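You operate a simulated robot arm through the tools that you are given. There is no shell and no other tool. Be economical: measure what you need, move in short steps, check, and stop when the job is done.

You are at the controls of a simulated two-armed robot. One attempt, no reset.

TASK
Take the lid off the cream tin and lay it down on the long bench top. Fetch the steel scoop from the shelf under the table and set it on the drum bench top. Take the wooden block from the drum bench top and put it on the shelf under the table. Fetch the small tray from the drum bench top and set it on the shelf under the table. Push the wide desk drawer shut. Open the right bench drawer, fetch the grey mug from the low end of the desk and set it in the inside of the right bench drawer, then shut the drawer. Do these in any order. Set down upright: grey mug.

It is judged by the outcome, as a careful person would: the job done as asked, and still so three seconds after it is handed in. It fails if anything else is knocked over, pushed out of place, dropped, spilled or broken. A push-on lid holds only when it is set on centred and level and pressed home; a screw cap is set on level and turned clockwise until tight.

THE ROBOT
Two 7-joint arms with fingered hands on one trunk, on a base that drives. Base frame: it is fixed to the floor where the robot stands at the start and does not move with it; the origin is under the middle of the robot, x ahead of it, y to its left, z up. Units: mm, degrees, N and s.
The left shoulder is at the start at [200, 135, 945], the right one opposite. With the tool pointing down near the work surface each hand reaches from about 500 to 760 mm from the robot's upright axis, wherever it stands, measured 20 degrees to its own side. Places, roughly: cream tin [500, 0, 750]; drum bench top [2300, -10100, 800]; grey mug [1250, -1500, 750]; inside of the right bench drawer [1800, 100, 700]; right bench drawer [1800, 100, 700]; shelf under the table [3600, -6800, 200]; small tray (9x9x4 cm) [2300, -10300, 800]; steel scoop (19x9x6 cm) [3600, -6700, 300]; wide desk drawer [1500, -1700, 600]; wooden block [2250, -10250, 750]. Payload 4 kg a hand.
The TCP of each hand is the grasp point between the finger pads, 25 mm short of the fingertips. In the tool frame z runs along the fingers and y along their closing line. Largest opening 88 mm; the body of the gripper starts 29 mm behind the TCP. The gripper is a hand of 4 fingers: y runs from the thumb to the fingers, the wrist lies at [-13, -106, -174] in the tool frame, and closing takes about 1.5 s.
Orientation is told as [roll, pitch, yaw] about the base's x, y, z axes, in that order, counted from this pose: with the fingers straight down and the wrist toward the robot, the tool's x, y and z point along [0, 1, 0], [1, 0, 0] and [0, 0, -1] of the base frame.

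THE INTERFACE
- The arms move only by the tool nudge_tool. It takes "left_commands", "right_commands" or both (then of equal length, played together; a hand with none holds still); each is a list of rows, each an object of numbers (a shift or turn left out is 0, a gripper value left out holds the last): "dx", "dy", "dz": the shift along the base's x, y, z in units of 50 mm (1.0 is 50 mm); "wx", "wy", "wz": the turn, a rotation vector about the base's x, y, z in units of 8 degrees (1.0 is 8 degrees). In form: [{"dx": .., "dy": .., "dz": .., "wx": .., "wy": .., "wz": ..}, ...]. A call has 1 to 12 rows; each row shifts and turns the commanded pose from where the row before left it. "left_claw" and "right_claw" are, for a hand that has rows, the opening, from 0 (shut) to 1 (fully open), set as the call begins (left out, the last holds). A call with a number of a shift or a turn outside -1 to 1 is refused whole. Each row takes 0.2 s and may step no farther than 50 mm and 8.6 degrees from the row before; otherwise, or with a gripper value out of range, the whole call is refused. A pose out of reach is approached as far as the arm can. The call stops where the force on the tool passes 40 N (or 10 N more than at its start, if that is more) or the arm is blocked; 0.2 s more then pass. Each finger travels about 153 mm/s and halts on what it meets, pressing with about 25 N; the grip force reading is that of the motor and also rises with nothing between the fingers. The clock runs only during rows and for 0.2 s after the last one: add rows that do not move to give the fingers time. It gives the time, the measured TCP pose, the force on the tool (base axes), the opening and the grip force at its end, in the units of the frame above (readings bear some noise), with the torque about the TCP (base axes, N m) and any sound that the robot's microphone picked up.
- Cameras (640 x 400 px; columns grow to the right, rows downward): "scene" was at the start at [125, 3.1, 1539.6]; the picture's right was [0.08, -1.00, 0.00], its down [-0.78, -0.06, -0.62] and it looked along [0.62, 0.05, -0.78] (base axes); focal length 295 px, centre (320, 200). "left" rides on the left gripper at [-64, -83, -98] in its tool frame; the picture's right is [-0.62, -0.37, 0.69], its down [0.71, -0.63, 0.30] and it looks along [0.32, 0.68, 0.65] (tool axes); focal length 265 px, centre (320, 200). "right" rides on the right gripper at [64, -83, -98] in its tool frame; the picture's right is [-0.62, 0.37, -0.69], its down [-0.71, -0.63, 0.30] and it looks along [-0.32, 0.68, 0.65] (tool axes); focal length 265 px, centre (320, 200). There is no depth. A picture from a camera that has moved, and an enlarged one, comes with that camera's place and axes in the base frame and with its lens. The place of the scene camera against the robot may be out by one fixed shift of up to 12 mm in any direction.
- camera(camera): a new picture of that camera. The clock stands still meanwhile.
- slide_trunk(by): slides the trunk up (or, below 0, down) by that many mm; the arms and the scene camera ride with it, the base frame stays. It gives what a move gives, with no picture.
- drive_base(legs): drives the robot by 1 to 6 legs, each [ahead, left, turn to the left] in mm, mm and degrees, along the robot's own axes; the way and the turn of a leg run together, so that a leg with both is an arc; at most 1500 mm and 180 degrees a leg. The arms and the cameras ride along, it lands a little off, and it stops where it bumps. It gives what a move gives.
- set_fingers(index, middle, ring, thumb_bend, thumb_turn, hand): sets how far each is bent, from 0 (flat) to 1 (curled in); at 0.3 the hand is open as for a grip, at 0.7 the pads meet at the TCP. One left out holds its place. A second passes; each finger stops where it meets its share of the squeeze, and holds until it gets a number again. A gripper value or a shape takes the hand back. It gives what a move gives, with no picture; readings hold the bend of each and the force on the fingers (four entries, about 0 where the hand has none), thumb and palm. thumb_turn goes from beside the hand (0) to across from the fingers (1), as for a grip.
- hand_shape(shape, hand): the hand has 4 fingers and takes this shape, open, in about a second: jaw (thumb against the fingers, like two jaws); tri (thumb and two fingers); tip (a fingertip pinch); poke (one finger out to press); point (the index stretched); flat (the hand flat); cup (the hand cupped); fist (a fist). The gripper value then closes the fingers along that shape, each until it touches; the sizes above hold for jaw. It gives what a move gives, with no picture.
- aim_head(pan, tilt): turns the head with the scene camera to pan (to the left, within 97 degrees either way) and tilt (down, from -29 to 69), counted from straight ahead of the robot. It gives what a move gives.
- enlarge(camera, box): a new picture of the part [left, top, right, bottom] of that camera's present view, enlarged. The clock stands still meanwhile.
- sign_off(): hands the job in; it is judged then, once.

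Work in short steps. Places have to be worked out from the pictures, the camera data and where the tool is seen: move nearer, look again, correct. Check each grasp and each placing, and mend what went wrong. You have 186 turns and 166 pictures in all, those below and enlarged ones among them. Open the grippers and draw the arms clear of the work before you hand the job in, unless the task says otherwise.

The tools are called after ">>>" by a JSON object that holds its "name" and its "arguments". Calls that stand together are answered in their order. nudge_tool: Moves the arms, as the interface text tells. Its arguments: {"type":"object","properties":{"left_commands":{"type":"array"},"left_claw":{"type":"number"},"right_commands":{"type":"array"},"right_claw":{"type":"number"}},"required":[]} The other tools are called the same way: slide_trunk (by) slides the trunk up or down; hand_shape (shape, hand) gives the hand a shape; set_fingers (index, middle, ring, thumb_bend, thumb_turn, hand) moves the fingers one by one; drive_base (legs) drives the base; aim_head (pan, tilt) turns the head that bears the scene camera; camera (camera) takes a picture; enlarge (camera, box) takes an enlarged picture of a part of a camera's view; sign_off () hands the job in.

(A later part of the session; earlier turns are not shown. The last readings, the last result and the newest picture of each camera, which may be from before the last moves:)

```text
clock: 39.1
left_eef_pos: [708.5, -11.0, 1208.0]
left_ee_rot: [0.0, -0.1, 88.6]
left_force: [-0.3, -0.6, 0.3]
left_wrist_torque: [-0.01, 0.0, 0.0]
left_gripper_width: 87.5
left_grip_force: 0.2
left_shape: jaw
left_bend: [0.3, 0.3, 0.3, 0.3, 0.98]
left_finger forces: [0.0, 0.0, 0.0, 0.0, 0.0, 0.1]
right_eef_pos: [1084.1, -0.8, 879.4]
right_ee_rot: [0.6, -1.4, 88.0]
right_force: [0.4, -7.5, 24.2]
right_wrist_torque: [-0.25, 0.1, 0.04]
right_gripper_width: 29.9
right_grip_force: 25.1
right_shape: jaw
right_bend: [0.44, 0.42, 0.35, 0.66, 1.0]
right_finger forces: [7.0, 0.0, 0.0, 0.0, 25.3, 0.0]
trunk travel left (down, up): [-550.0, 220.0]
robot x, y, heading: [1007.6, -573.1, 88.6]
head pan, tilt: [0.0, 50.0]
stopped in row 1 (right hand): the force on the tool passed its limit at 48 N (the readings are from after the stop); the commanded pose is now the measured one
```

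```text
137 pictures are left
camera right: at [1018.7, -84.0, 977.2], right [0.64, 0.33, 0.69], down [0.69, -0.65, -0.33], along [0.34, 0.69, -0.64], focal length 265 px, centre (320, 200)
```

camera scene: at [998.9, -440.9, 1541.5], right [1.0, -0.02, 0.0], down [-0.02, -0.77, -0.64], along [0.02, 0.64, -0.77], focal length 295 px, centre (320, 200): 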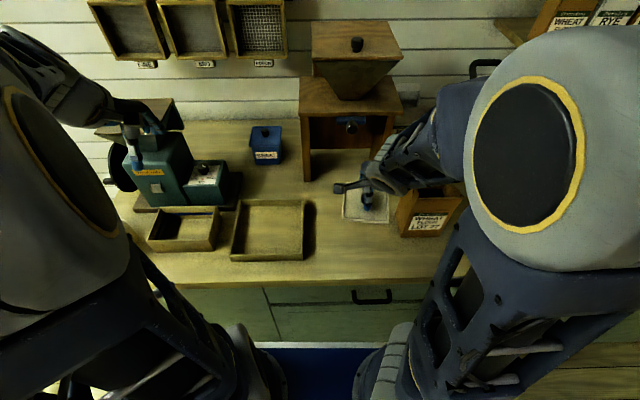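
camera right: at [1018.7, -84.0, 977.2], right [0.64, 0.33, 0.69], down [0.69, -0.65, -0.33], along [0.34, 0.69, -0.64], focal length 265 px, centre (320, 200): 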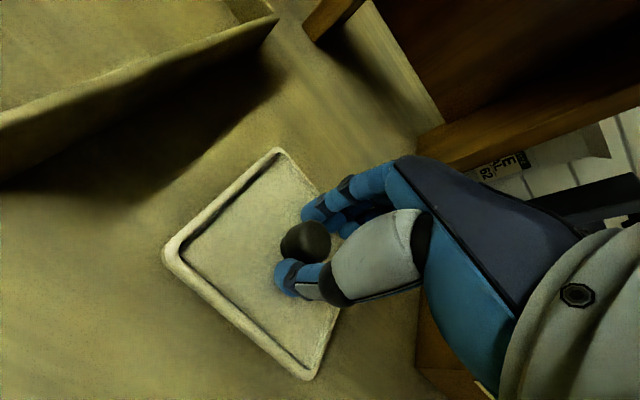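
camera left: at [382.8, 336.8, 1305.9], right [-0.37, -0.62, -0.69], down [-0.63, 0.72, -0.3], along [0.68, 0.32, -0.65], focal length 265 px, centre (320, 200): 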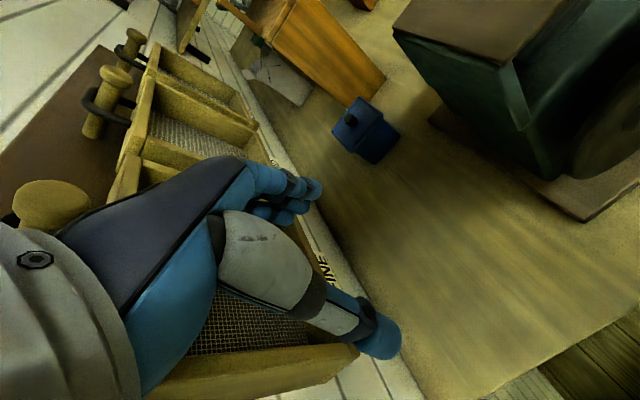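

The lid now rests on the bench. I open the hand and raise straight up.

>>> {"name": "nudge_tool", "arguments": {"right_claw": 0.8, "right_commands": [{"dz": 0.1}, {"dz": 0.1}, {}, {}, {"dz": 0.3}, {"dz": 0.8}, {"dz": 0.8}, {"dz": 0.8}, {"dz": 0.8}]}}

>>> {"name": "camera", "arguments": {"camera": "right"}}

>>> {"name": "camera", "arguments": {"camera": "scene"}}

```text
clock: 41.1
left_eef_pos: [707.0, -12.4, 1207.1]
left_ee_rot: [0.0, -0.1, 88.7]
left_force: [-1.5, -0.3, -0.2]
left_wrist_torque: [0.05, -0.07, -0.02]
left_gripper_width: 87.6
left_grip_force: 0.1
left_shape: jaw
left_bend: [0.3, 0.3, 0.3, 0.3, 0.98]
left_finger forces: [0.0, 0.1, 0.0, 0.0, 0.0, 0.1]
right_eef_pos: [1082.7, -0.7, 1063.9]
right_ee_rot: [0.4, -1.2, 88.3]
right_force: [-0.4, -0.5, 0.1]
right_wrist_torque: [0.03, -0.07, -0.02]
right_gripper_width: 70.4
right_grip_force: 0.1
right_shape: jaw
right_bend: [0.27, 0.34, 0.32, 0.49, 0.99]
right_finger forces: [0.0, 0.0, 0.0, 0.1, 0.1, 0.1]
trunk travel left (down, up): [-550.0, 220.0]
robot x, y, heading: [1006.7, -576.2, 88.8]
head pan, tilt: [0.0, 50.0]
```

```text
136 pictures are left
camera right: at [1016.6, -84.2, 1161.2], right [0.64, 0.33, 0.69], down [0.69, -0.65, -0.32], along [0.34, 0.69, -0.64], focal length 265 px, centre (320, 200)
```

right: 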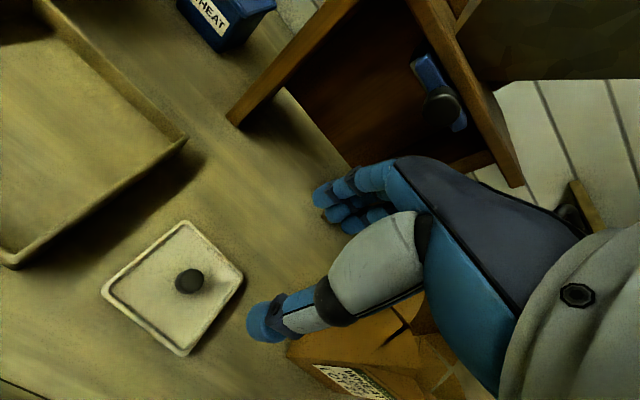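

```text
135 pictures are left
camera scene: at [997.6, -441.1, 1541.4], right [1.0, -0.02, 0.0], down [-0.02, -0.77, -0.64], along [0.02, 0.64, -0.77], focal length 295 px, centre (320, 200)
```

scene: 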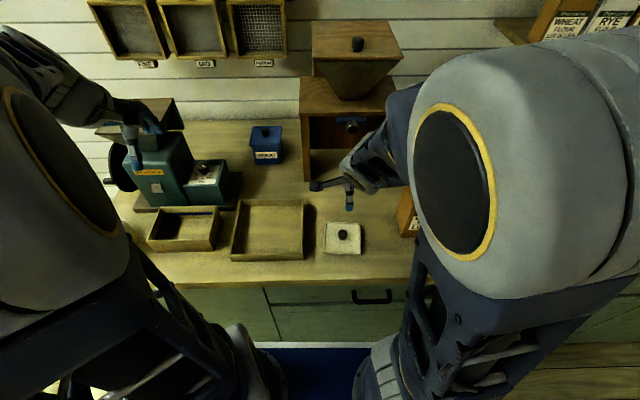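

The lid is laid down safely. Now I back off and move right along the bench to the right drawer, then look.

>>> {"name": "drive_base", "arguments": {"legs": [[-250, 0, 1.4], [0, -760, 0]]}}

>>> {"name": "aim_head", "arguments": {"pan": 0, "tilt": 40}}

>>> {"name": "camera", "arguments": {"camera": "scene"}}

```text
clock: 46.6
left_eef_pos: [1436.1, -268.1, 1208.0]
left_ee_rot: [0.1, 0.0, 90.7]
left_force: [0.5, -0.4, -0.8]
left_wrist_torque: [0.01, 0.0, -0.01]
left_gripper_width: 87.5
left_grip_force: 0.0
left_shape: jaw
left_bend: [0.3, 0.3, 0.3, 0.3, 0.98]
left_finger forces: [0.1, 0.1, 0.0, 0.1, 0.0, 0.0]
right_eef_pos: [1808.6, -246.2, 1063.2]
right_ee_rot: [0.7, -1.3, 90.1]
right_force: [-0.5, 0.3, -0.7]
right_wrist_torque: [0.0, -0.01, -0.01]
right_gripper_width: 70.0
right_grip_force: 0.1
right_shape: jaw
right_bend: [0.27, 0.34, 0.32, 0.49, 0.99]
right_finger forces: [0.1, 0.0, 0.1, 0.1, 0.0, 0.0]
trunk travel left (down, up): [-550.0, 220.0]
robot x, y, heading: [1754.2, -823.0, 90.8]
head pan, tilt: [0.0, 50.0]
```

```text
clock: 47.3
left_eef_pos: [1434.4, -267.9, 1208.2]
left_ee_rot: [0.0, 0.0, 90.7]
left_force: [0.1, 0.1, 0.1]
left_wrist_torque: [-0.01, -0.04, 0.0]
left_gripper_width: 87.6
left_grip_force: 0.1
left_shape: jaw
left_bend: [0.3, 0.3, 0.3, 0.3, 0.98]
left_finger forces: [0.0, 0.0, 0.0, 0.0, 0.0, 0.1]
right_eef_pos: [1809.0, -244.7, 1064.1]
right_ee_rot: [0.6, -1.3, 90.1]
right_force: [0.9, -1.1, -0.6]
right_wrist_torque: [-0.01, -0.02, 0.0]
right_gripper_width: 70.3
right_grip_force: 0.1
right_shape: jaw
right_bend: [0.27, 0.34, 0.32, 0.49, 0.99]
right_finger forces: [0.0, 0.1, 0.0, 0.0, 0.1, 0.0]
trunk travel left (down, up): [-550.0, 220.0]
robot x, y, heading: [1753.6, -824.3, 90.6]
head pan, tilt: [0.0, 40.0]
```

```text
134 pictures are left
camera scene: at [1740.0, -678.9, 1555.6], right [1.0, 0.01, 0.0], down [0.01, -0.64, -0.77], along [-0.01, 0.77, -0.64], focal length 295 px, centre (320, 200)
```

scene: 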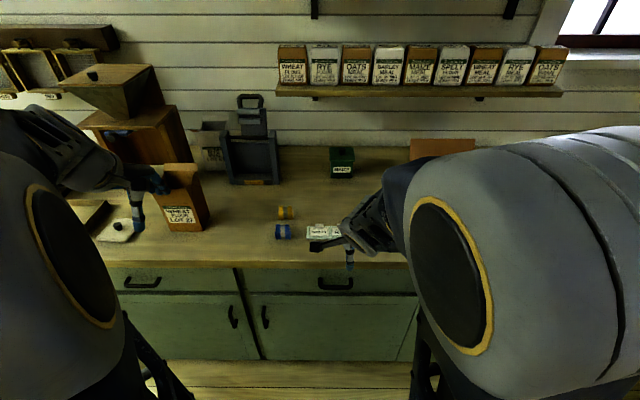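

Right drawer handle is near x≈1781, z≈760 on the face at y≈-120. I'll rotate the right hand to point forward while lowering it, clear of the bench.

>>> {"name": "drive_base", "arguments": {"legs": [[-100, 0, -0.7]]}}

>>> {"name": "nudge_tool", "arguments": {"right_claw": 0.8, "right_commands": [{"wx": 1, "dz": -0.5}, {"wx": 1, "dz": -0.5}, {"wx": 1, "dz": -0.5}, {"wx": 1, "dz": -0.5}, {"wx": 1, "dz": -0.5}, {"wx": 1, "dz": -0.5}, {"wx": 1, "dz": -0.5}, {"wx": 1, "dz": -0.5}, {"wx": 1, "dz": -0.5}, {"wx": 1, "dz": -0.5}, {"wx": 1, "dz": -0.5}, {"wx": 0.25, "dz": -0.5}]}}

>>> {"name": "camera", "arguments": {"camera": "scene"}}

>>> {"name": "camera", "arguments": {"camera": "right"}}

```text
clock: 48.5
left_eef_pos: [1443.3, -365.1, 1207.2]
left_ee_rot: [0.0, 0.1, 89.9]
left_force: [-1.0, -0.2, -1.0]
left_wrist_torque: [-0.03, -0.05, 0.03]
left_gripper_width: 87.6
left_grip_force: 0.1
left_shape: jaw
left_bend: [0.3, 0.3, 0.3, 0.3, 0.98]
left_finger forces: [0.0, 0.1, 0.0, 0.1, 0.0, 0.0]
right_eef_pos: [1817.0, -347.0, 1062.8]
right_ee_rot: [0.6, -1.4, 89.4]
right_force: [-0.2, -1.0, -0.4]
right_wrist_torque: [0.01, 0.02, 0.0]
right_gripper_width: 70.3
right_grip_force: 0.1
right_shape: jaw
right_bend: [0.27, 0.34, 0.32, 0.49, 0.99]
right_finger forces: [0.1, 0.0, 0.0, 0.0, 0.0, 0.0]
trunk travel left (down, up): [-550.0, 220.0]
robot x, y, heading: [1751.4, -923.0, 89.6]
head pan, tilt: [0.0, 40.0]
```

```text
clock: 51.1
left_eef_pos: [1442.7, -366.2, 1208.0]
left_ee_rot: [0.0, 0.1, 89.9]
left_force: [-0.2, 0.1, -0.7]
left_wrist_torque: [0.0, 0.02, 0.01]
left_gripper_width: 87.7
left_grip_force: 0.1
left_shape: jaw
left_bend: [0.3, 0.3, 0.3, 0.3, 0.98]
left_finger forces: [0.1, 0.0, 0.1, 0.0, 0.0, 0.0]
right_eef_pos: [1754.0, -248.8, 953.6]
right_ee_rot: [156.6, -88.6, -66.0]
right_force: [-0.1, -0.6, 0.0]
right_wrist_torque: [0.02, 0.02, -0.01]
right_gripper_width: 70.3
right_grip_force: 0.0
right_shape: jaw
right_bend: [0.27, 0.34, 0.31, 0.49, 0.99]
right_finger forces: [0.0, 0.1, 0.0, 0.0, 0.1, 0.1]
right hand out of reach, approached as far as the arm can: row 2, 3, 4, 8, 9, 10, 11, 12
trunk travel left (down, up): [-550.0, 220.0]
robot x, y, heading: [1752.5, -922.1, 90.0]
head pan, tilt: [0.0, 40.0]
```

```text
133 pictures are left
camera scene: at [1742.2, -780.3, 1555.6], right [1.0, 0.0, 0.0], down [0.0, -0.64, -0.77], along [0.0, 0.77, -0.64], focal length 295 px, centre (320, 200)
```

scene: 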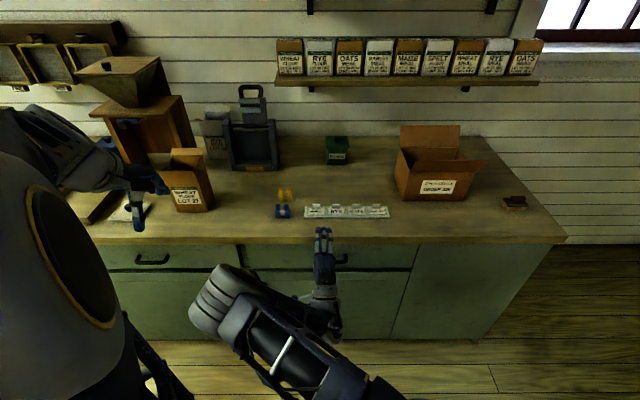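

```text
132 pictures are left
camera right: at [1690.5, -345.2, 868.5], right [0.63, -0.7, 0.35], down [0.7, 0.33, -0.63], along [0.33, 0.64, 0.7], focal length 265 px, centre (320, 200)
```

right: 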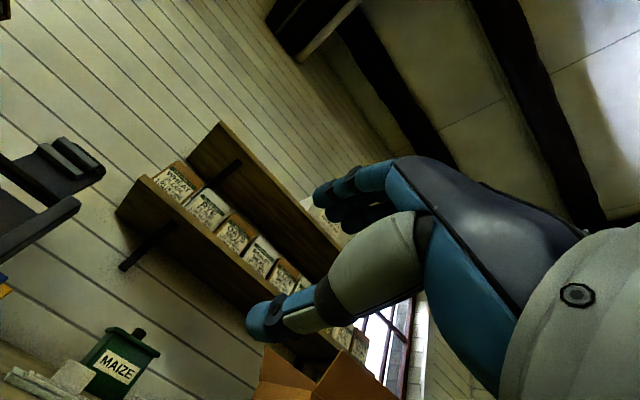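

The hand now points forward but is limited in height by arm reach. I lower the trunk by 190 mm.

>>> {"name": "slide_trunk", "arguments": {"by": -190}}

>>> {"name": "camera", "arguments": {"camera": "right"}}

>>> {"name": "camera", "arguments": {"camera": "scene"}}

```text
clock: 53.1
left_eef_pos: [1442.6, -365.1, 1016.7]
left_ee_rot: [-0.1, 0.0, 89.8]
left_force: [-0.1, 0.1, -0.1]
left_wrist_torque: [0.0, -0.02, -0.01]
left_gripper_width: 87.3
left_grip_force: 0.1
left_shape: jaw
left_bend: [0.3, 0.3, 0.3, 0.3, 0.98]
left_finger forces: [0.0, 0.0, 0.0, 0.0, 0.0, 0.1]
right_eef_pos: [1754.2, -249.7, 762.5]
right_ee_rot: [154.1, -88.6, -63.5]
right_force: [-0.8, 0.4, 0.9]
right_wrist_torque: [-0.01, 0.04, -0.01]
right_gripper_width: 70.1
right_grip_force: 0.1
right_shape: jaw
right_bend: [0.27, 0.34, 0.31, 0.49, 0.99]
right_finger forces: [0.0, 0.1, 0.0, 0.0, 0.1, 0.0]
trunk travel left (down, up): [-360.0, 410.0]
robot x, y, heading: [1753.2, -920.2, 90.0]
head pan, tilt: [0.0, 40.0]
```

```text
131 pictures are left
camera right: at [1690.6, -345.3, 678.5], right [0.63, -0.69, 0.35], down [0.7, 0.33, -0.63], along [0.33, 0.64, 0.69], focal length 265 px, centre (320, 200)
```

right: 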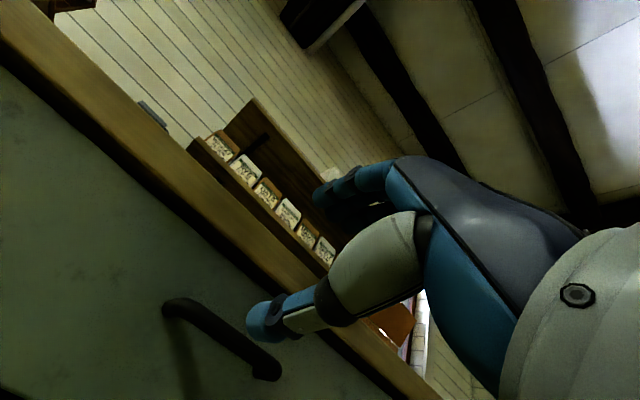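

```text
130 pictures are left
camera scene: at [1742.2, -780.3, 1365.7], right [1.0, 0.0, 0.0], down [0.0, -0.64, -0.77], along [0.0, 0.77, -0.64], focal length 295 px, centre (320, 200)
```

scene: 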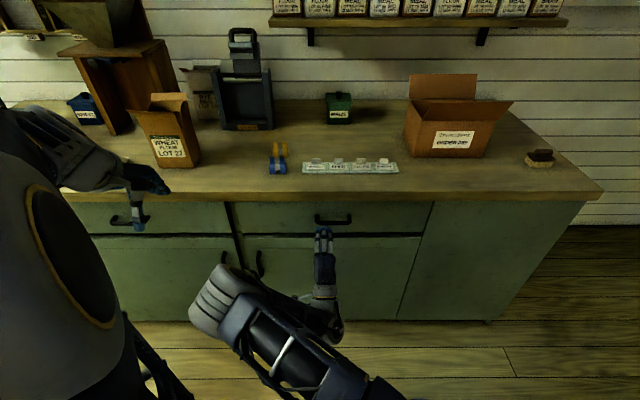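

Handle triangulated at about (1788, -107, 730). I align x and z first, staying back.

>>> {"name": "nudge_tool", "arguments": {"right_claw": 0.8, "right_commands": [{"dx": 0.34}, {"dx": 0.34, "dz": -0.3}, {"dz": -0.34}, {}]}}

>>> {"name": "camera", "arguments": {"camera": "right"}}

>>> {"name": "enlarge", "arguments": {"camera": "scene", "box": [240, 160, 440, 340]}}

```text
clock: 54.1
left_eef_pos: [1442.6, -365.9, 1018.3]
left_ee_rot: [0.0, -0.1, 89.8]
left_force: [-0.7, 0.2, 0.5]
left_wrist_torque: [-0.05, 0.06, 0.03]
left_gripper_width: 87.5
left_grip_force: 0.0
left_shape: jaw
left_bend: [0.3, 0.3, 0.3, 0.3, 0.98]
left_finger forces: [0.0, 0.0, 0.0, 0.0, 0.1, 0.0]
right_eef_pos: [1763.6, -256.2, 765.7]
right_ee_rot: [151.3, -88.8, -60.9]
right_force: [-0.8, -0.5, 0.2]
right_wrist_torque: [-0.02, -0.01, 0.03]
right_gripper_width: 70.0
right_grip_force: 0.0
right_shape: jaw
right_bend: [0.27, 0.34, 0.31, 0.49, 0.99]
right_finger forces: [0.0, 0.1, 0.0, 0.0, 0.0, 0.0]
right hand out of reach, approached as far as the arm can: row 1, 2, 3
trunk travel left (down, up): [-360.0, 410.0]
robot x, y, heading: [1751.2, -919.4, 90.1]
head pan, tilt: [0.0, 40.0]
```

```text
129 pictures are left
camera right: at [1698.7, -353.2, 681.3], right [0.63, -0.69, 0.35], down [0.7, 0.32, -0.63], along [0.33, 0.64, 0.69], focal length 265 px, centre (320, 200)
```

right: 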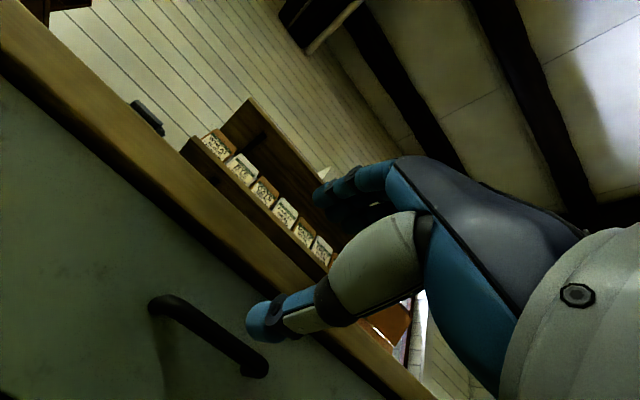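

```text
2.22 times, centred on (340, 250) of scene
camera zoom: at [1742.2, -780.3, 1365.6], right [1.0, 0.0, 0.0], down [0.0, -0.64, -0.77], along [0.0, 0.77, -0.64], focal length 656 px, centre (276, 89)
```

zoom: 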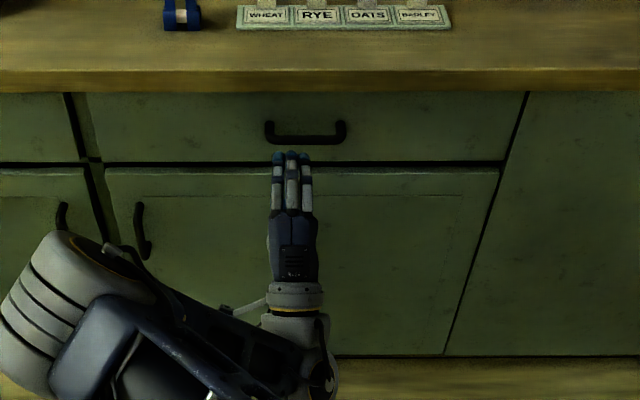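

The arm is at a reach limit in this posture, so I'll do the alignment with trunk and base instead: trunk down 36, base right 24 and ahead 95.

>>> {"name": "slide_trunk", "arguments": {"by": -36}}

>>> {"name": "drive_base", "arguments": {"legs": [[95, -24, 0]]}}

>>> {"name": "camera", "arguments": {"camera": "right"}}

>>> {"name": "enlarge", "arguments": {"camera": "scene", "box": [240, 160, 440, 340]}}

```text
clock: 54.9
left_eef_pos: [1442.8, -365.2, 982.7]
left_ee_rot: [0.0, 0.1, 89.9]
left_force: [0.2, -1.0, 0.3]
left_wrist_torque: [0.02, 0.0, -0.01]
left_gripper_width: 87.6
left_grip_force: 0.0
left_shape: jaw
left_bend: [0.3, 0.3, 0.3, 0.3, 0.98]
left_finger forces: [0.1, 0.0, 0.0, 0.0, 0.0, 0.0]
right_eef_pos: [1764.0, -256.3, 730.2]
right_ee_rot: [151.5, -88.8, -61.0]
right_force: [-0.2, -0.6, 0.1]
right_wrist_torque: [-0.02, -0.02, 0.0]
right_gripper_width: 70.3
right_grip_force: 0.0
right_shape: jaw
right_bend: [0.27, 0.34, 0.31, 0.49, 0.99]
right_finger forces: [0.0, 0.0, 0.0, 0.0, 0.0, 0.0]
trunk travel left (down, up): [-324.0, 446.0]
robot x, y, heading: [1754.5, -920.9, 90.0]
head pan, tilt: [0.0, 40.0]
```

```text
clock: 56.1
left_eef_pos: [1468.4, -269.8, 981.2]
left_ee_rot: [0.1, 0.0, 89.7]
left_force: [-0.1, 0.1, 0.5]
left_wrist_torque: [-0.01, 0.02, -0.02]
left_gripper_width: 87.6
left_grip_force: 0.0
left_shape: jaw
left_bend: [0.3, 0.3, 0.3, 0.3, 0.98]
left_finger forces: [0.0, 0.1, 0.0, 0.0, 0.0, 0.0]
right_eef_pos: [1787.6, -160.1, 729.9]
right_ee_rot: [151.3, -88.7, -60.9]
right_force: [0.1, -0.4, 0.1]
right_wrist_torque: [-0.02, 0.01, -0.02]
right_gripper_width: 70.1
right_grip_force: 0.0
right_shape: jaw
right_bend: [0.27, 0.34, 0.31, 0.49, 0.99]
right_finger forces: [0.1, 0.1, 0.0, 0.1, 0.0, 0.0]
trunk travel left (down, up): [-324.0, 446.0]
robot x, y, heading: [1775.4, -830.3, 89.9]
head pan, tilt: [0.0, 40.0]
```

```text
127 pictures are left
camera right: at [1723.7, -257.6, 645.3], right [0.63, -0.69, 0.35], down [0.7, 0.32, -0.63], along [0.33, 0.64, 0.69], focal length 265 px, centre (320, 200)
```

right: 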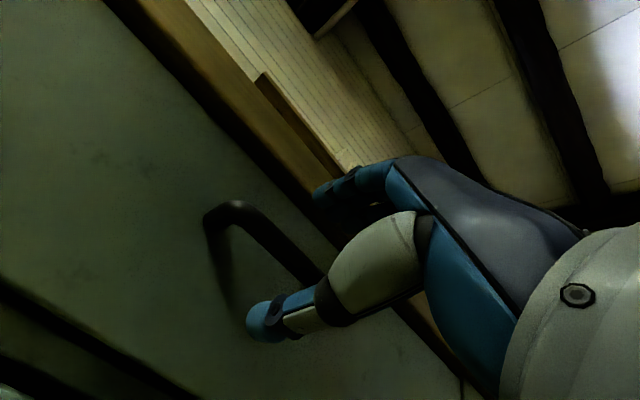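

```text
2.22 times, centred on (340, 250) of scene
camera zoom: at [1766.8, -684.6, 1329.6], right [1.0, 0.0, 0.0], down [0.0, -0.64, -0.77], along [0.0, 0.77, -0.64], focal length 656 px, centre (276, 89)
```

zoom: 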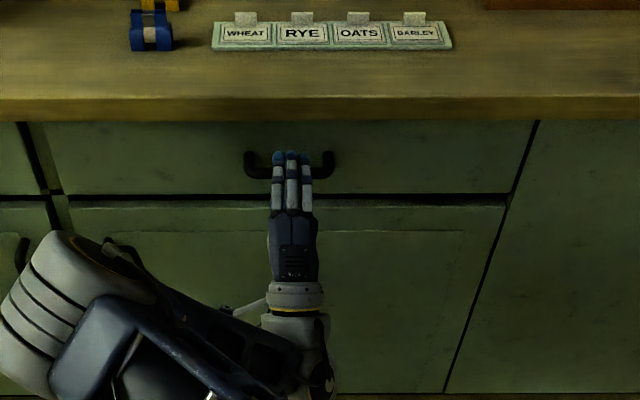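

The bar runs between thumb and fingers ahead. I drive 35 mm forward and check.

>>> {"name": "drive_base", "arguments": {"legs": [[35, 0, 0]]}}

>>> {"name": "camera", "arguments": {"camera": "right"}}

>>> {"name": "enlarge", "arguments": {"camera": "scene", "box": [260, 180, 400, 300]}}

```text
clock: 56.9
left_eef_pos: [1467.7, -233.5, 981.3]
left_ee_rot: [0.0, -0.1, 89.7]
left_force: [0.3, -0.5, -1.0]
left_wrist_torque: [0.0, -0.01, 0.0]
left_gripper_width: 87.6
left_grip_force: 0.1
left_shape: jaw
left_bend: [0.3, 0.3, 0.3, 0.3, 0.98]
left_finger forces: [0.0, 0.1, 0.0, 0.0, 0.0, 0.0]
right_eef_pos: [1788.4, -124.9, 730.5]
right_ee_rot: [151.4, -88.7, -60.9]
right_force: [-0.2, -0.2, 0.8]
right_wrist_torque: [-0.01, -0.01, -0.05]
right_gripper_width: 70.2
right_grip_force: 0.2
right_shape: jaw
right_bend: [0.27, 0.34, 0.31, 0.49, 0.99]
right_finger forces: [0.0, 0.0, 0.1, 0.0, 0.0, 0.1]
trunk travel left (down, up): [-324.0, 446.0]
robot x, y, heading: [1779.0, -790.2, 90.1]
head pan, tilt: [0.0, 40.0]
```

```text
125 pictures are left
camera right: at [1723.7, -221.8, 645.3], right [0.63, -0.69, 0.35], down [0.7, 0.32, -0.63], along [0.33, 0.64, 0.69], focal length 265 px, centre (320, 200)
```

right: 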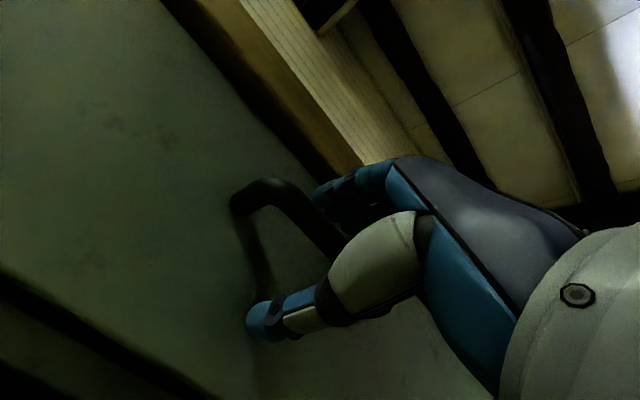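

```text
3.33 times, centred on (330, 240) of scene
camera zoom: at [1766.9, -648.8, 1329.6], right [1.0, 0.0, 0.0], down [0.0, -0.64, -0.77], along [0.0, 0.77, -0.64], focal length 984 px, centre (287, 67)
```

zoom: 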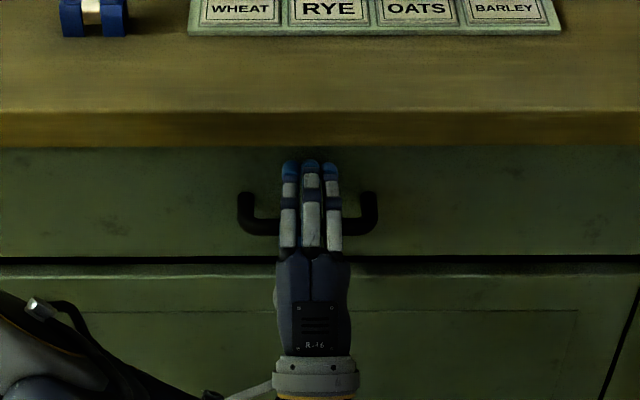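

The bar lies between the fingers (above) and thumb (below). Closing the grip on it.

>>> {"name": "nudge_tool", "arguments": {"right_claw": 0.0, "right_commands": [{}, {}, {}, {}, {}, {}, {}, {}]}}

>>> {"name": "camera", "arguments": {"camera": "right"}}

```text
clock: 58.7
left_eef_pos: [1468.1, -234.5, 982.2]
left_ee_rot: [0.1, 0.0, 89.7]
left_force: [-0.1, 1.0, 0.9]
left_wrist_torque: [0.0, -0.01, 0.01]
left_gripper_width: 87.8
left_grip_force: 0.0
left_shape: jaw
left_bend: [0.3, 0.3, 0.3, 0.3, 0.98]
left_finger forces: [0.1, 0.0, 0.1, 0.0, 0.0, 0.0]
right_eef_pos: [1788.4, -122.9, 729.4]
right_ee_rot: [150.2, -88.6, -59.7]
right_force: [-2.5, 0.9, -7.6]
right_wrist_torque: [0.01, 0.01, 0.03]
right_gripper_width: 0.0
right_grip_force: 24.7
right_shape: jaw
right_bend: [0.7, 0.7, 0.7, 0.71, 1.0]
right_finger forces: [1.1, 0.1, 0.1, 0.0, 9.7, 0.0]
trunk travel left (down, up): [-324.0, 446.0]
robot x, y, heading: [1773.7, -790.6, 89.7]
head pan, tilt: [0.0, 40.0]
```

```text
123 pictures are left
camera right: at [1723.6, -221.8, 645.0], right [0.63, -0.69, 0.35], down [0.7, 0.32, -0.63], along [0.33, 0.64, 0.69], focal length 265 px, centre (320, 200)
```

right: 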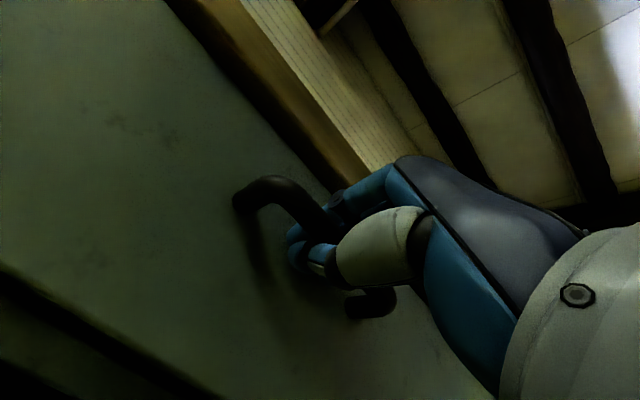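

The fingers have closed behind the bar, hooking it. I pull by driving back 60 mm and check.

>>> {"name": "drive_base", "arguments": {"legs": [[-60, 0, 0]]}}

>>> {"name": "camera", "arguments": {"camera": "scene"}}

```text
clock: 59.7
left_eef_pos: [1468.8, -294.2, 981.3]
left_ee_rot: [0.0, 0.0, 89.8]
left_force: [0.2, 0.2, 0.5]
left_wrist_torque: [-0.01, 0.04, -0.01]
left_gripper_width: 87.7
left_grip_force: 0.0
left_shape: jaw
left_bend: [0.3, 0.3, 0.3, 0.3, 0.98]
left_finger forces: [0.1, 0.0, 0.0, 0.0, 0.0, 0.0]
right_eef_pos: [1788.0, -183.7, 729.5]
right_ee_rot: [151.0, -88.6, -60.5]
right_force: [-1.7, 1.2, -9.4]
right_wrist_torque: [0.02, -0.03, -0.02]
right_gripper_width: 0.1
right_grip_force: 24.7
right_shape: jaw
right_bend: [0.7, 0.7, 0.7, 0.71, 1.0]
right_finger forces: [0.7, 0.1, 1.9, 0.1, 9.8, 0.0]
trunk travel left (down, up): [-324.0, 446.0]
robot x, y, heading: [1776.4, -848.3, 89.8]
head pan, tilt: [0.0, 40.0]
```

```text
122 pictures are left
camera scene: at [1766.7, -707.8, 1329.6], right [1.0, 0.0, 0.0], down [0.0, -0.64, -0.77], along [0.0, 0.77, -0.64], focal length 295 px, centre (320, 200)
```

scene: 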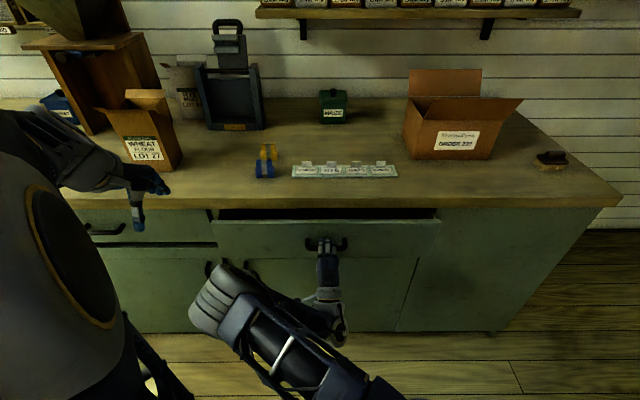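

The drawer is opening. I pull a further 190 mm.

>>> {"name": "drive_base", "arguments": {"legs": [[-190, 0, 0]]}}

>>> {"name": "camera", "arguments": {"camera": "scene"}}

```text
clock: 61.3
left_eef_pos: [1466.5, -484.9, 982.2]
left_ee_rot: [-0.1, 0.0, 89.7]
left_force: [0.6, -0.7, -0.4]
left_wrist_torque: [0.0, 0.01, 0.01]
left_gripper_width: 87.8
left_grip_force: 0.1
left_shape: jaw
left_bend: [0.3, 0.3, 0.3, 0.3, 0.98]
left_finger forces: [0.1, 0.0, 0.0, 0.1, 0.0, 0.0]
right_eef_pos: [1787.7, -376.7, 729.2]
right_ee_rot: [150.4, -88.7, -60.0]
right_force: [0.4, -0.4, -7.6]
right_wrist_torque: [0.01, -0.05, 0.0]
right_gripper_width: 0.0
right_grip_force: 25.0
right_shape: jaw
right_bend: [0.7, 0.7, 0.7, 0.71, 1.0]
right_finger forces: [0.6, 0.0, 1.8, 0.1, 8.9, 0.1]
trunk travel left (down, up): [-324.0, 446.0]
robot x, y, heading: [1778.3, -1046.0, 89.9]
head pan, tilt: [0.0, 40.0]
```

```text
121 pictures are left
camera scene: at [1766.1, -901.1, 1329.6], right [1.0, 0.0, 0.0], down [0.0, -0.64, -0.77], along [0.0, 0.77, -0.64], focal length 295 px, centre (320, 200)
```

scene: 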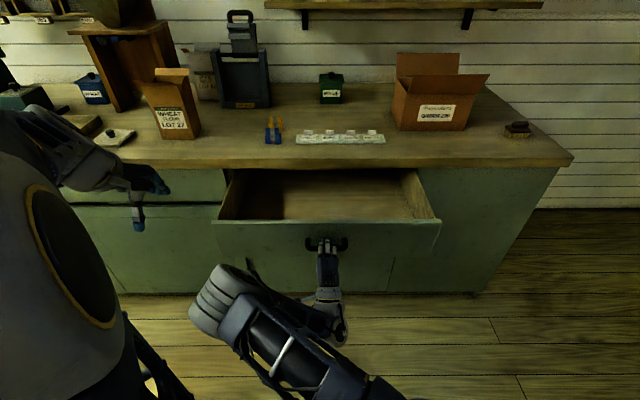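

The drawer is about 250 mm open. I release the handle and back away.

>>> {"name": "nudge_tool", "arguments": {"right_claw": 1.0, "right_commands": [{}, {}, {}, {}, {}, {}, {}]}}

>>> {"name": "drive_base", "arguments": {"legs": [[-120, 0, 0]]}}

>>> {"name": "aim_head", "arguments": {"pan": 90, "tilt": 35}}

>>> {"name": "camera", "arguments": {"camera": "scene"}}

>>> {"name": "aim_head", "arguments": {"pan": -90, "tilt": 30}}

>>> {"name": "camera", "arguments": {"camera": "scene"}}

```text
clock: 62.9
left_eef_pos: [1467.7, -486.2, 980.0]
left_ee_rot: [0.0, 0.0, 89.7]
left_force: [-0.1, 0.5, -0.2]
left_wrist_torque: [0.01, 0.01, 0.0]
left_gripper_width: 87.8
left_grip_force: 0.0
left_shape: jaw
left_bend: [0.3, 0.3, 0.3, 0.3, 0.98]
left_finger forces: [0.1, 0.0, 0.0, 0.1, 0.1, 0.0]
right_eef_pos: [1788.1, -377.3, 729.0]
right_ee_rot: [150.7, -88.7, -60.3]
right_force: [-0.3, 0.4, -0.7]
right_wrist_torque: [0.04, 0.0, 0.01]
right_gripper_width: 87.7
right_grip_force: 0.1
right_shape: jaw
right_bend: [0.3, 0.3, 0.3, 0.3, 0.98]
right_finger forces: [0.0, 0.0, 0.0, 0.0, 0.1, 0.0]
trunk travel left (down, up): [-324.0, 446.0]
robot x, y, heading: [1772.2, -1043.6, 89.8]
head pan, tilt: [0.0, 40.0]
```

```text
clock: 64.0
left_eef_pos: [1473.5, -556.6, 982.1]
left_ee_rot: [0.1, -0.2, 89.5]
left_force: [0.3, -0.4, -0.1]
left_wrist_torque: [-0.01, 0.01, -0.04]
left_gripper_width: 87.6
left_grip_force: 0.1
left_shape: jaw
left_bend: [0.3, 0.3, 0.3, 0.3, 0.98]
left_finger forces: [0.0, 0.0, 0.1, 0.0, 0.1, 0.1]
right_eef_pos: [1794.8, -451.8, 729.0]
right_ee_rot: [147.9, -88.8, -57.7]
right_force: [-1.3, 0.1, -1.2]
right_wrist_torque: [0.0, 0.0, -0.02]
right_gripper_width: 87.9
right_grip_force: 0.1
right_shape: jaw
right_bend: [0.3, 0.3, 0.3, 0.3, 0.98]
right_finger forces: [0.0, 0.0, 0.0, 0.1, 0.0, 0.0]
trunk travel left (down, up): [-324.0, 446.0]
robot x, y, heading: [1779.4, -1116.3, 89.2]
head pan, tilt: [0.0, 40.0]
stopped in leg 1: the robot was blocked; the commanded pose is now the measured one
```

```text
clock: 65.6
left_eef_pos: [1474.1, -557.5, 983.8]
left_ee_rot: [0.0, -0.1, 89.4]
left_force: [-1.2, 0.6, 0.0]
left_wrist_torque: [0.02, 0.02, -0.03]
left_gripper_width: 87.8
left_grip_force: 0.1
left_shape: jaw
left_bend: [0.3, 0.3, 0.3, 0.3, 0.98]
left_finger forces: [0.0, 0.0, 0.0, 0.0, 0.0, 0.0]
right_eef_pos: [1794.6, -451.0, 729.6]
right_ee_rot: [147.6, -88.9, -57.5]
right_force: [0.2, -0.3, -0.1]
right_wrist_torque: [0.04, -0.02, 0.02]
right_gripper_width: 87.8
right_grip_force: 0.0
right_shape: jaw
right_bend: [0.3, 0.3, 0.3, 0.3, 0.98]
right_finger forces: [0.1, 0.1, 0.1, 0.0, 0.0, 0.0]
trunk travel left (down, up): [-324.0, 446.0]
robot x, y, heading: [1775.8, -1113.2, 89.1]
head pan, tilt: [90.0, 35.0]
```

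```text
120 pictures are left
camera scene: at [1680.9, -1057.5, 1337.2], right [0.01, 1.0, 0.0], down [0.57, -0.01, -0.82], along [-0.82, 0.01, -0.57], focal length 295 px, centre (320, 200)
```

scene: 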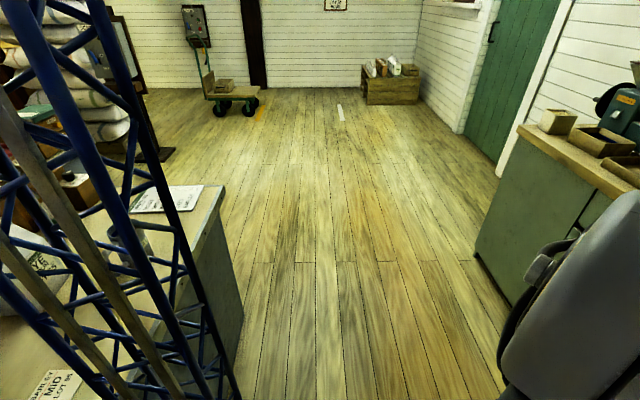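

```text
clock: 68.3
left_eef_pos: [1473.6, -557.7, 982.7]
left_ee_rot: [0.1, -0.2, 89.5]
left_force: [0.1, 0.5, -0.2]
left_wrist_torque: [-0.01, 0.01, -0.02]
left_gripper_width: 87.9
left_grip_force: 0.1
left_shape: jaw
left_bend: [0.3, 0.3, 0.3, 0.3, 0.98]
left_finger forces: [0.1, 0.1, 0.0, 0.0, 0.0, 0.0]
right_eef_pos: [1794.8, -451.4, 730.2]
right_ee_rot: [147.8, -88.8, -57.5]
right_force: [0.1, -0.6, 1.0]
right_wrist_torque: [0.02, 0.0, 0.03]
right_gripper_width: 87.4
right_grip_force: 0.1
right_shape: jaw
right_bend: [0.3, 0.3, 0.3, 0.3, 0.98]
right_finger forces: [0.0, 0.0, 0.0, 0.0, 0.0, 0.0]
trunk travel left (down, up): [-324.0, 446.0]
robot x, y, heading: [1781.6, -1113.9, 89.4]
head pan, tilt: [-90.0, 30.0]
```

```text
119 pictures are left
camera scene: at [1859.4, -1060.1, 1345.0], right [-0.01, -1.0, 0.0], down [-0.5, 0.01, -0.87], along [0.87, -0.01, -0.5], focal length 295 px, centre (320, 200)
```

scene: 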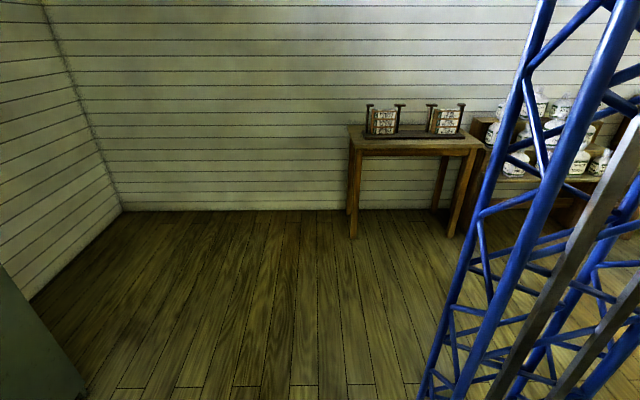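

I touched the desk behind me (the blue truss is my own mast). I raise the trunk, move forward clear of the desk, then rotate the right hand back to pointing down.

>>> {"name": "slide_trunk", "arguments": {"by": 226}}

>>> {"name": "drive_base", "arguments": {"legs": [[120, 0, 0]]}}

>>> {"name": "nudge_tool", "arguments": {"right_commands": [{"wx": -1, "dz": 0.4}, {"wx": -1, "dz": 0.4}, {"wx": -1, "dz": 0.4}, {"wx": -1, "dz": 0.4}, {"wx": -1, "dz": 0.3}, {"wx": -1}, {"wx": -1}, {"wx": -1}, {"wx": -1}, {"wx": -1}, {"wx": -1}, {"wx": -0.2}]}}

```text
clock: 70.7
left_eef_pos: [1473.4, -557.1, 1207.4]
left_ee_rot: [0.2, -0.2, 89.5]
left_force: [-0.5, -0.2, 0.6]
left_wrist_torque: [0.0, -0.01, -0.01]
left_gripper_width: 87.9
left_grip_force: 0.1
left_shape: jaw
left_bend: [0.3, 0.3, 0.3, 0.3, 0.98]
left_finger forces: [0.0, 0.0, 0.1, 0.0, 0.1, 0.1]
right_eef_pos: [1794.8, -450.4, 954.8]
right_ee_rot: [147.7, -88.7, -57.5]
right_force: [1.2, 0.5, 0.4]
right_wrist_torque: [-0.02, -0.03, 0.0]
right_gripper_width: 87.7
right_grip_force: 0.1
right_shape: jaw
right_bend: [0.3, 0.3, 0.3, 0.3, 0.98]
right_finger forces: [0.1, 0.0, 0.0, 0.1, 0.1, 0.0]
trunk travel left (down, up): [-550.0, 220.0]
robot x, y, heading: [1779.6, -1117.4, 89.4]
head pan, tilt: [-90.0, 30.0]
```

```text
clock: 72.0
left_eef_pos: [1474.9, -432.3, 1208.7]
left_ee_rot: [0.1, -0.2, 89.5]
left_force: [-0.4, -0.5, 0.4]
left_wrist_torque: [-0.02, -0.04, 0.0]
left_gripper_width: 87.9
left_grip_force: 0.1
left_shape: jaw
left_bend: [0.3, 0.3, 0.3, 0.3, 0.98]
left_finger forces: [0.0, 0.0, 0.0, 0.1, 0.1, 0.0]
right_eef_pos: [1797.6, -325.8, 954.4]
right_ee_rot: [147.6, -88.9, -57.5]
right_force: [-0.4, -0.2, -0.1]
right_wrist_torque: [-0.01, 0.01, 0.0]
right_gripper_width: 87.6
right_grip_force: 0.1
right_shape: jaw
right_bend: [0.3, 0.3, 0.3, 0.3, 0.98]
right_finger forces: [0.0, 0.1, 0.0, 0.0, 0.0, 0.0]
trunk travel left (down, up): [-550.0, 220.0]
robot x, y, heading: [1782.8, -993.9, 89.0]
head pan, tilt: [-90.0, 30.0]
```

```text
clock: 74.5
left_eef_pos: [1475.2, -430.8, 1207.8]
left_ee_rot: [0.1, -0.1, 89.6]
left_force: [-0.4, -0.1, 0.1]
left_wrist_torque: [0.0, -0.03, 0.05]
left_gripper_width: 87.8
left_grip_force: 0.0
left_shape: jaw
left_bend: [0.3, 0.3, 0.3, 0.3, 0.98]
left_finger forces: [0.0, 0.0, 0.0, 0.0, 0.0, 0.0]
right_eef_pos: [1764.6, -353.1, 1054.9]
right_ee_rot: [0.2, -1.4, 89.4]
right_force: [-1.0, 0.2, 0.3]
right_wrist_torque: [-0.03, -0.02, -0.03]
right_gripper_width: 87.7
right_grip_force: 0.1
right_shape: jaw
right_bend: [0.3, 0.3, 0.3, 0.3, 0.98]
right_finger forces: [0.0, 0.1, 0.0, 0.0, 0.1, 0.1]
right hand out of reach, approached as far as the arm can: row 11, 12
trunk travel left (down, up): [-550.0, 220.0]
robot x, y, heading: [1778.9, -988.8, 89.4]
head pan, tilt: [-90.0, 30.0]
```

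The right hand points down again. I move a bit forward, turn around to face the desk's low end, and look at it.

>>> {"name": "drive_base", "arguments": {"legs": [[60, 0, 0], [0, 0, 90], [0, 0, 91]]}}

>>> {"name": "aim_head", "arguments": {"pan": 0, "tilt": 40}}

>>> {"name": "camera", "arguments": {"camera": "scene"}}

```text
clock: 83.2
left_eef_pos: [2101.7, -1481.3, 1208.0]
left_ee_rot: [0.1, -0.2, -88.9]
left_force: [-0.5, -1.2, 0.1]
left_wrist_torque: [-0.03, 0.0, 0.02]
left_gripper_width: 87.7
left_grip_force: 0.1
left_shape: jaw
left_bend: [0.3, 0.3, 0.3, 0.3, 0.98]
left_finger forces: [0.1, 0.0, 0.0, 0.0, 0.0, 0.0]
right_eef_pos: [1816.3, -1569.0, 1054.2]
right_ee_rot: [0.2, -1.4, -88.9]
right_force: [0.0, 0.1, -0.2]
right_wrist_torque: [0.03, -0.01, 0.04]
right_gripper_width: 87.7
right_grip_force: 0.2
right_shape: jaw
right_bend: [0.3, 0.3, 0.3, 0.3, 0.98]
right_finger forces: [0.0, 0.0, 0.1, 0.1, 0.1, 0.0]
trunk travel left (down, up): [-550.0, 220.0]
robot x, y, heading: [1781.7, -933.6, -89.2]
head pan, tilt: [-90.0, 30.0]
```

```text
clock: 84.9
left_eef_pos: [2101.1, -1482.7, 1209.5]
left_ee_rot: [0.2, -0.2, -89.0]
left_force: [0.4, -0.1, 0.2]
left_wrist_torque: [0.02, 0.01, -0.04]
left_gripper_width: 87.8
left_grip_force: 0.1
left_shape: jaw
left_bend: [0.3, 0.3, 0.3, 0.3, 0.98]
left_finger forces: [0.0, 0.1, 0.1, 0.0, 0.1, 0.0]
right_eef_pos: [1816.0, -1567.6, 1054.3]
right_ee_rot: [0.1, -1.4, -89.0]
right_force: [0.0, -0.5, 0.2]
right_wrist_torque: [-0.02, 0.0, -0.03]
right_gripper_width: 87.6
right_grip_force: 0.1
right_shape: jaw
right_bend: [0.3, 0.3, 0.3, 0.3, 0.98]
right_finger forces: [0.0, 0.0, 0.1, 0.0, 0.1, 0.0]
trunk travel left (down, up): [-550.0, 220.0]
robot x, y, heading: [1779.8, -928.2, -89.5]
head pan, tilt: [0.0, 40.0]
```

```text
118 pictures are left
camera scene: at [1772.8, -1079.2, 1555.6], right [-1.0, -0.01, 0.0], down [-0.01, 0.64, -0.77], along [0.01, -0.77, -0.64], focal length 295 px, centre (320, 200)
```

scene: 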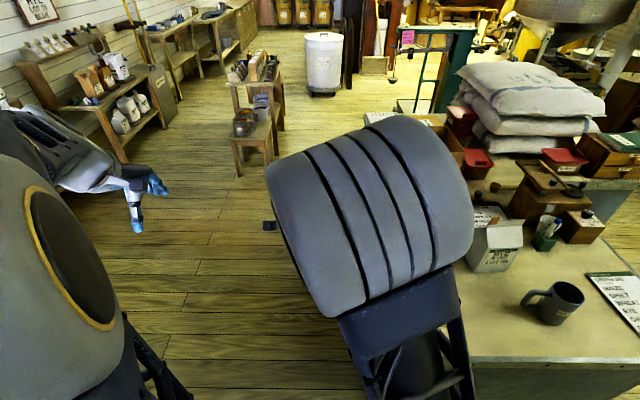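

The mug is near (1125, -1530) with its handle toward +x. I back up 180, strafe right ~530, and look again.

>>> {"name": "drive_base", "arguments": {"legs": [[-180, 0, 0], [0, -530, 0]]}}

>>> {"name": "aim_head", "arguments": {"pan": -5, "tilt": 40}}

>>> {"name": "camera", "arguments": {"camera": "scene"}}

>>> {"name": "camera", "arguments": {"camera": "right"}}

```text
clock: 89.1
left_eef_pos: [1569.2, -1308.9, 1208.9]
left_ee_rot: [0.1, -0.2, -89.0]
left_force: [0.5, -0.6, 0.7]
left_wrist_torque: [-0.01, -0.01, 0.02]
left_gripper_width: 87.8
left_grip_force: 0.1
left_shape: jaw
left_bend: [0.3, 0.3, 0.3, 0.3, 0.98]
left_finger forces: [0.0, 0.0, 0.0, 0.1, 0.0, 0.0]
right_eef_pos: [1281.8, -1395.5, 1055.2]
right_ee_rot: [0.2, -1.4, -88.9]
right_force: [0.2, 0.3, 0.8]
right_wrist_torque: [0.01, -0.02, 0.0]
right_gripper_width: 87.9
right_grip_force: 0.0
right_shape: jaw
right_bend: [0.3, 0.3, 0.3, 0.3, 0.98]
right_finger forces: [0.0, 0.0, 0.0, 0.0, 0.1, 0.0]
trunk travel left (down, up): [-550.0, 220.0]
robot x, y, heading: [1243.7, -762.0, -89.1]
head pan, tilt: [0.0, 40.0]
```

```text
clock: 89.7
left_eef_pos: [1569.7, -1307.6, 1207.7]
left_ee_rot: [0.1, -0.2, -89.0]
left_force: [-0.6, 0.3, 0.0]
left_wrist_torque: [-0.01, 0.0, -0.01]
left_gripper_width: 88.0
left_grip_force: 0.1
left_shape: jaw
left_bend: [0.3, 0.3, 0.3, 0.3, 0.98]
left_finger forces: [0.1, 0.0, 0.0, 0.0, 0.1, 0.0]
right_eef_pos: [1281.7, -1396.0, 1055.9]
right_ee_rot: [0.1, -1.5, -89.0]
right_force: [0.2, -1.0, -0.4]
right_wrist_torque: [0.03, -0.01, -0.02]
right_gripper_width: 87.8
right_grip_force: 0.2
right_shape: jaw
right_bend: [0.3, 0.3, 0.3, 0.3, 0.98]
right_finger forces: [0.1, 0.1, 0.0, 0.1, 0.0, 0.1]
trunk travel left (down, up): [-550.0, 220.0]
robot x, y, heading: [1250.1, -759.4, -89.3]
head pan, tilt: [-5.0, 40.0]
```

```text
117 pictures are left
camera scene: at [1231.7, -905.9, 1555.6], right [-1.0, 0.07, 0.0], down [0.05, 0.64, -0.77], along [-0.06, -0.76, -0.64], focal length 295 px, centre (320, 200)
```

scene: 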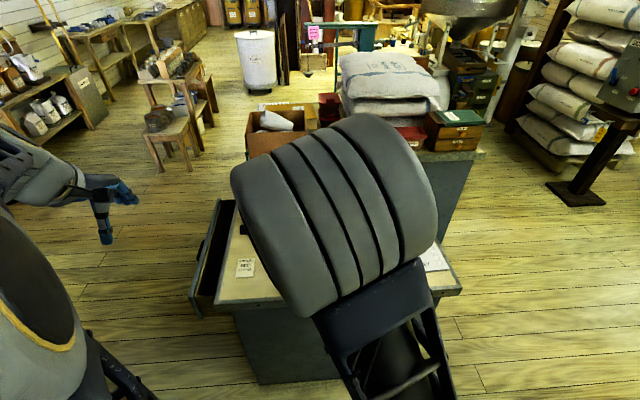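

```text
116 pictures are left
camera right: at [1345.0, -1307.9, 1151.2], right [-0.62, -0.36, 0.7], down [-0.72, 0.61, -0.32], along [-0.31, -0.71, -0.64], focal length 265 px, centre (320, 200)
```

right: 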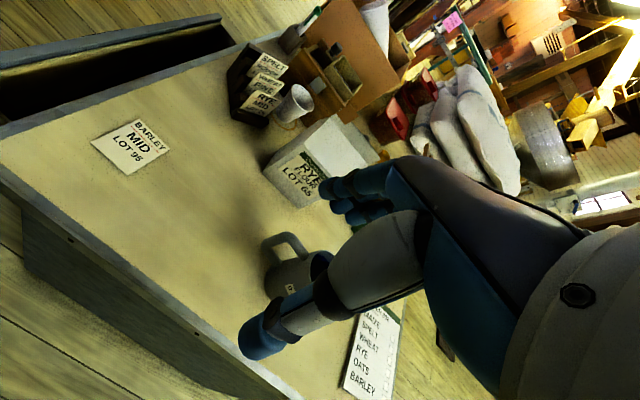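

Mug estimated around (1140,-1525). I move the right hand closer for a better triangulation.

>>> {"name": "nudge_tool", "arguments": {"right_commands": [{"dx": -0.8}, {"dx": -0.8}, {"dx": -0.4, "dy": -0.3, "dz": -0.5}, {"dz": -0.6}, {}]}}

>>> {"name": "camera", "arguments": {"camera": "right"}}

>>> {"name": "camera", "arguments": {"camera": "scene"}}

```text
clock: 90.9
left_eef_pos: [1568.2, -1309.6, 1208.5]
left_ee_rot: [0.1, -0.3, -88.8]
left_force: [0.1, -0.3, 0.0]
left_wrist_torque: [0.03, 0.01, 0.01]
left_gripper_width: 87.7
left_grip_force: 0.0
left_shape: jaw
left_bend: [0.3, 0.3, 0.3, 0.3, 0.98]
left_finger forces: [0.0, 0.0, 0.0, 0.1, 0.0, 0.0]
right_eef_pos: [1182.2, -1409.2, 999.7]
right_ee_rot: [0.0, -1.6, -89.0]
right_force: [0.3, 0.1, -0.6]
right_wrist_torque: [0.02, -0.01, -0.04]
right_gripper_width: 87.8
right_grip_force: 0.0
right_shape: jaw
right_bend: [0.3, 0.3, 0.3, 0.3, 0.98]
right_finger forces: [0.0, 0.0, 0.0, 0.0, 0.0, 0.0]
trunk travel left (down, up): [-550.0, 220.0]
robot x, y, heading: [1249.0, -756.4, -89.1]
head pan, tilt: [-5.0, 40.0]
```

```text
115 pictures are left
camera right: at [1244.7, -1321.8, 1096.7], right [-0.61, -0.36, 0.7], down [-0.72, 0.61, -0.32], along [-0.31, -0.71, -0.64], focal length 265 px, centre (320, 200)
```

right: 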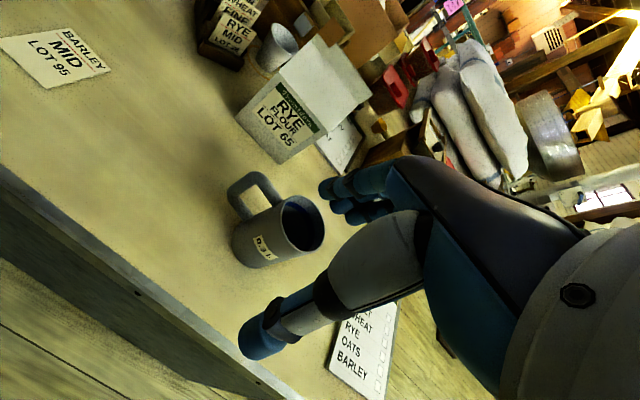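

```text
114 pictures are left
camera scene: at [1231.5, -905.8, 1555.6], right [-1.0, 0.07, 0.0], down [0.05, 0.64, -0.77], along [-0.06, -0.76, -0.64], focal length 295 px, centre (320, 200)
```

scene: 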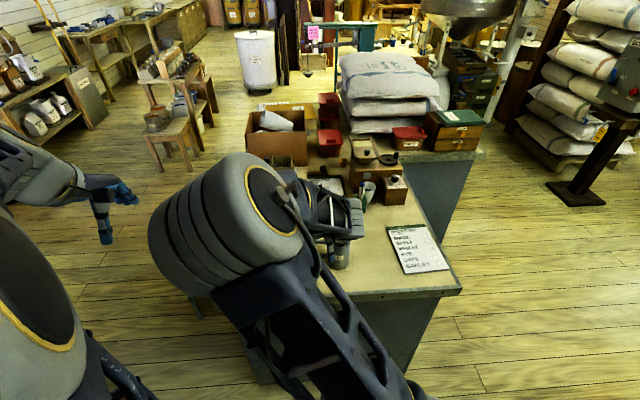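

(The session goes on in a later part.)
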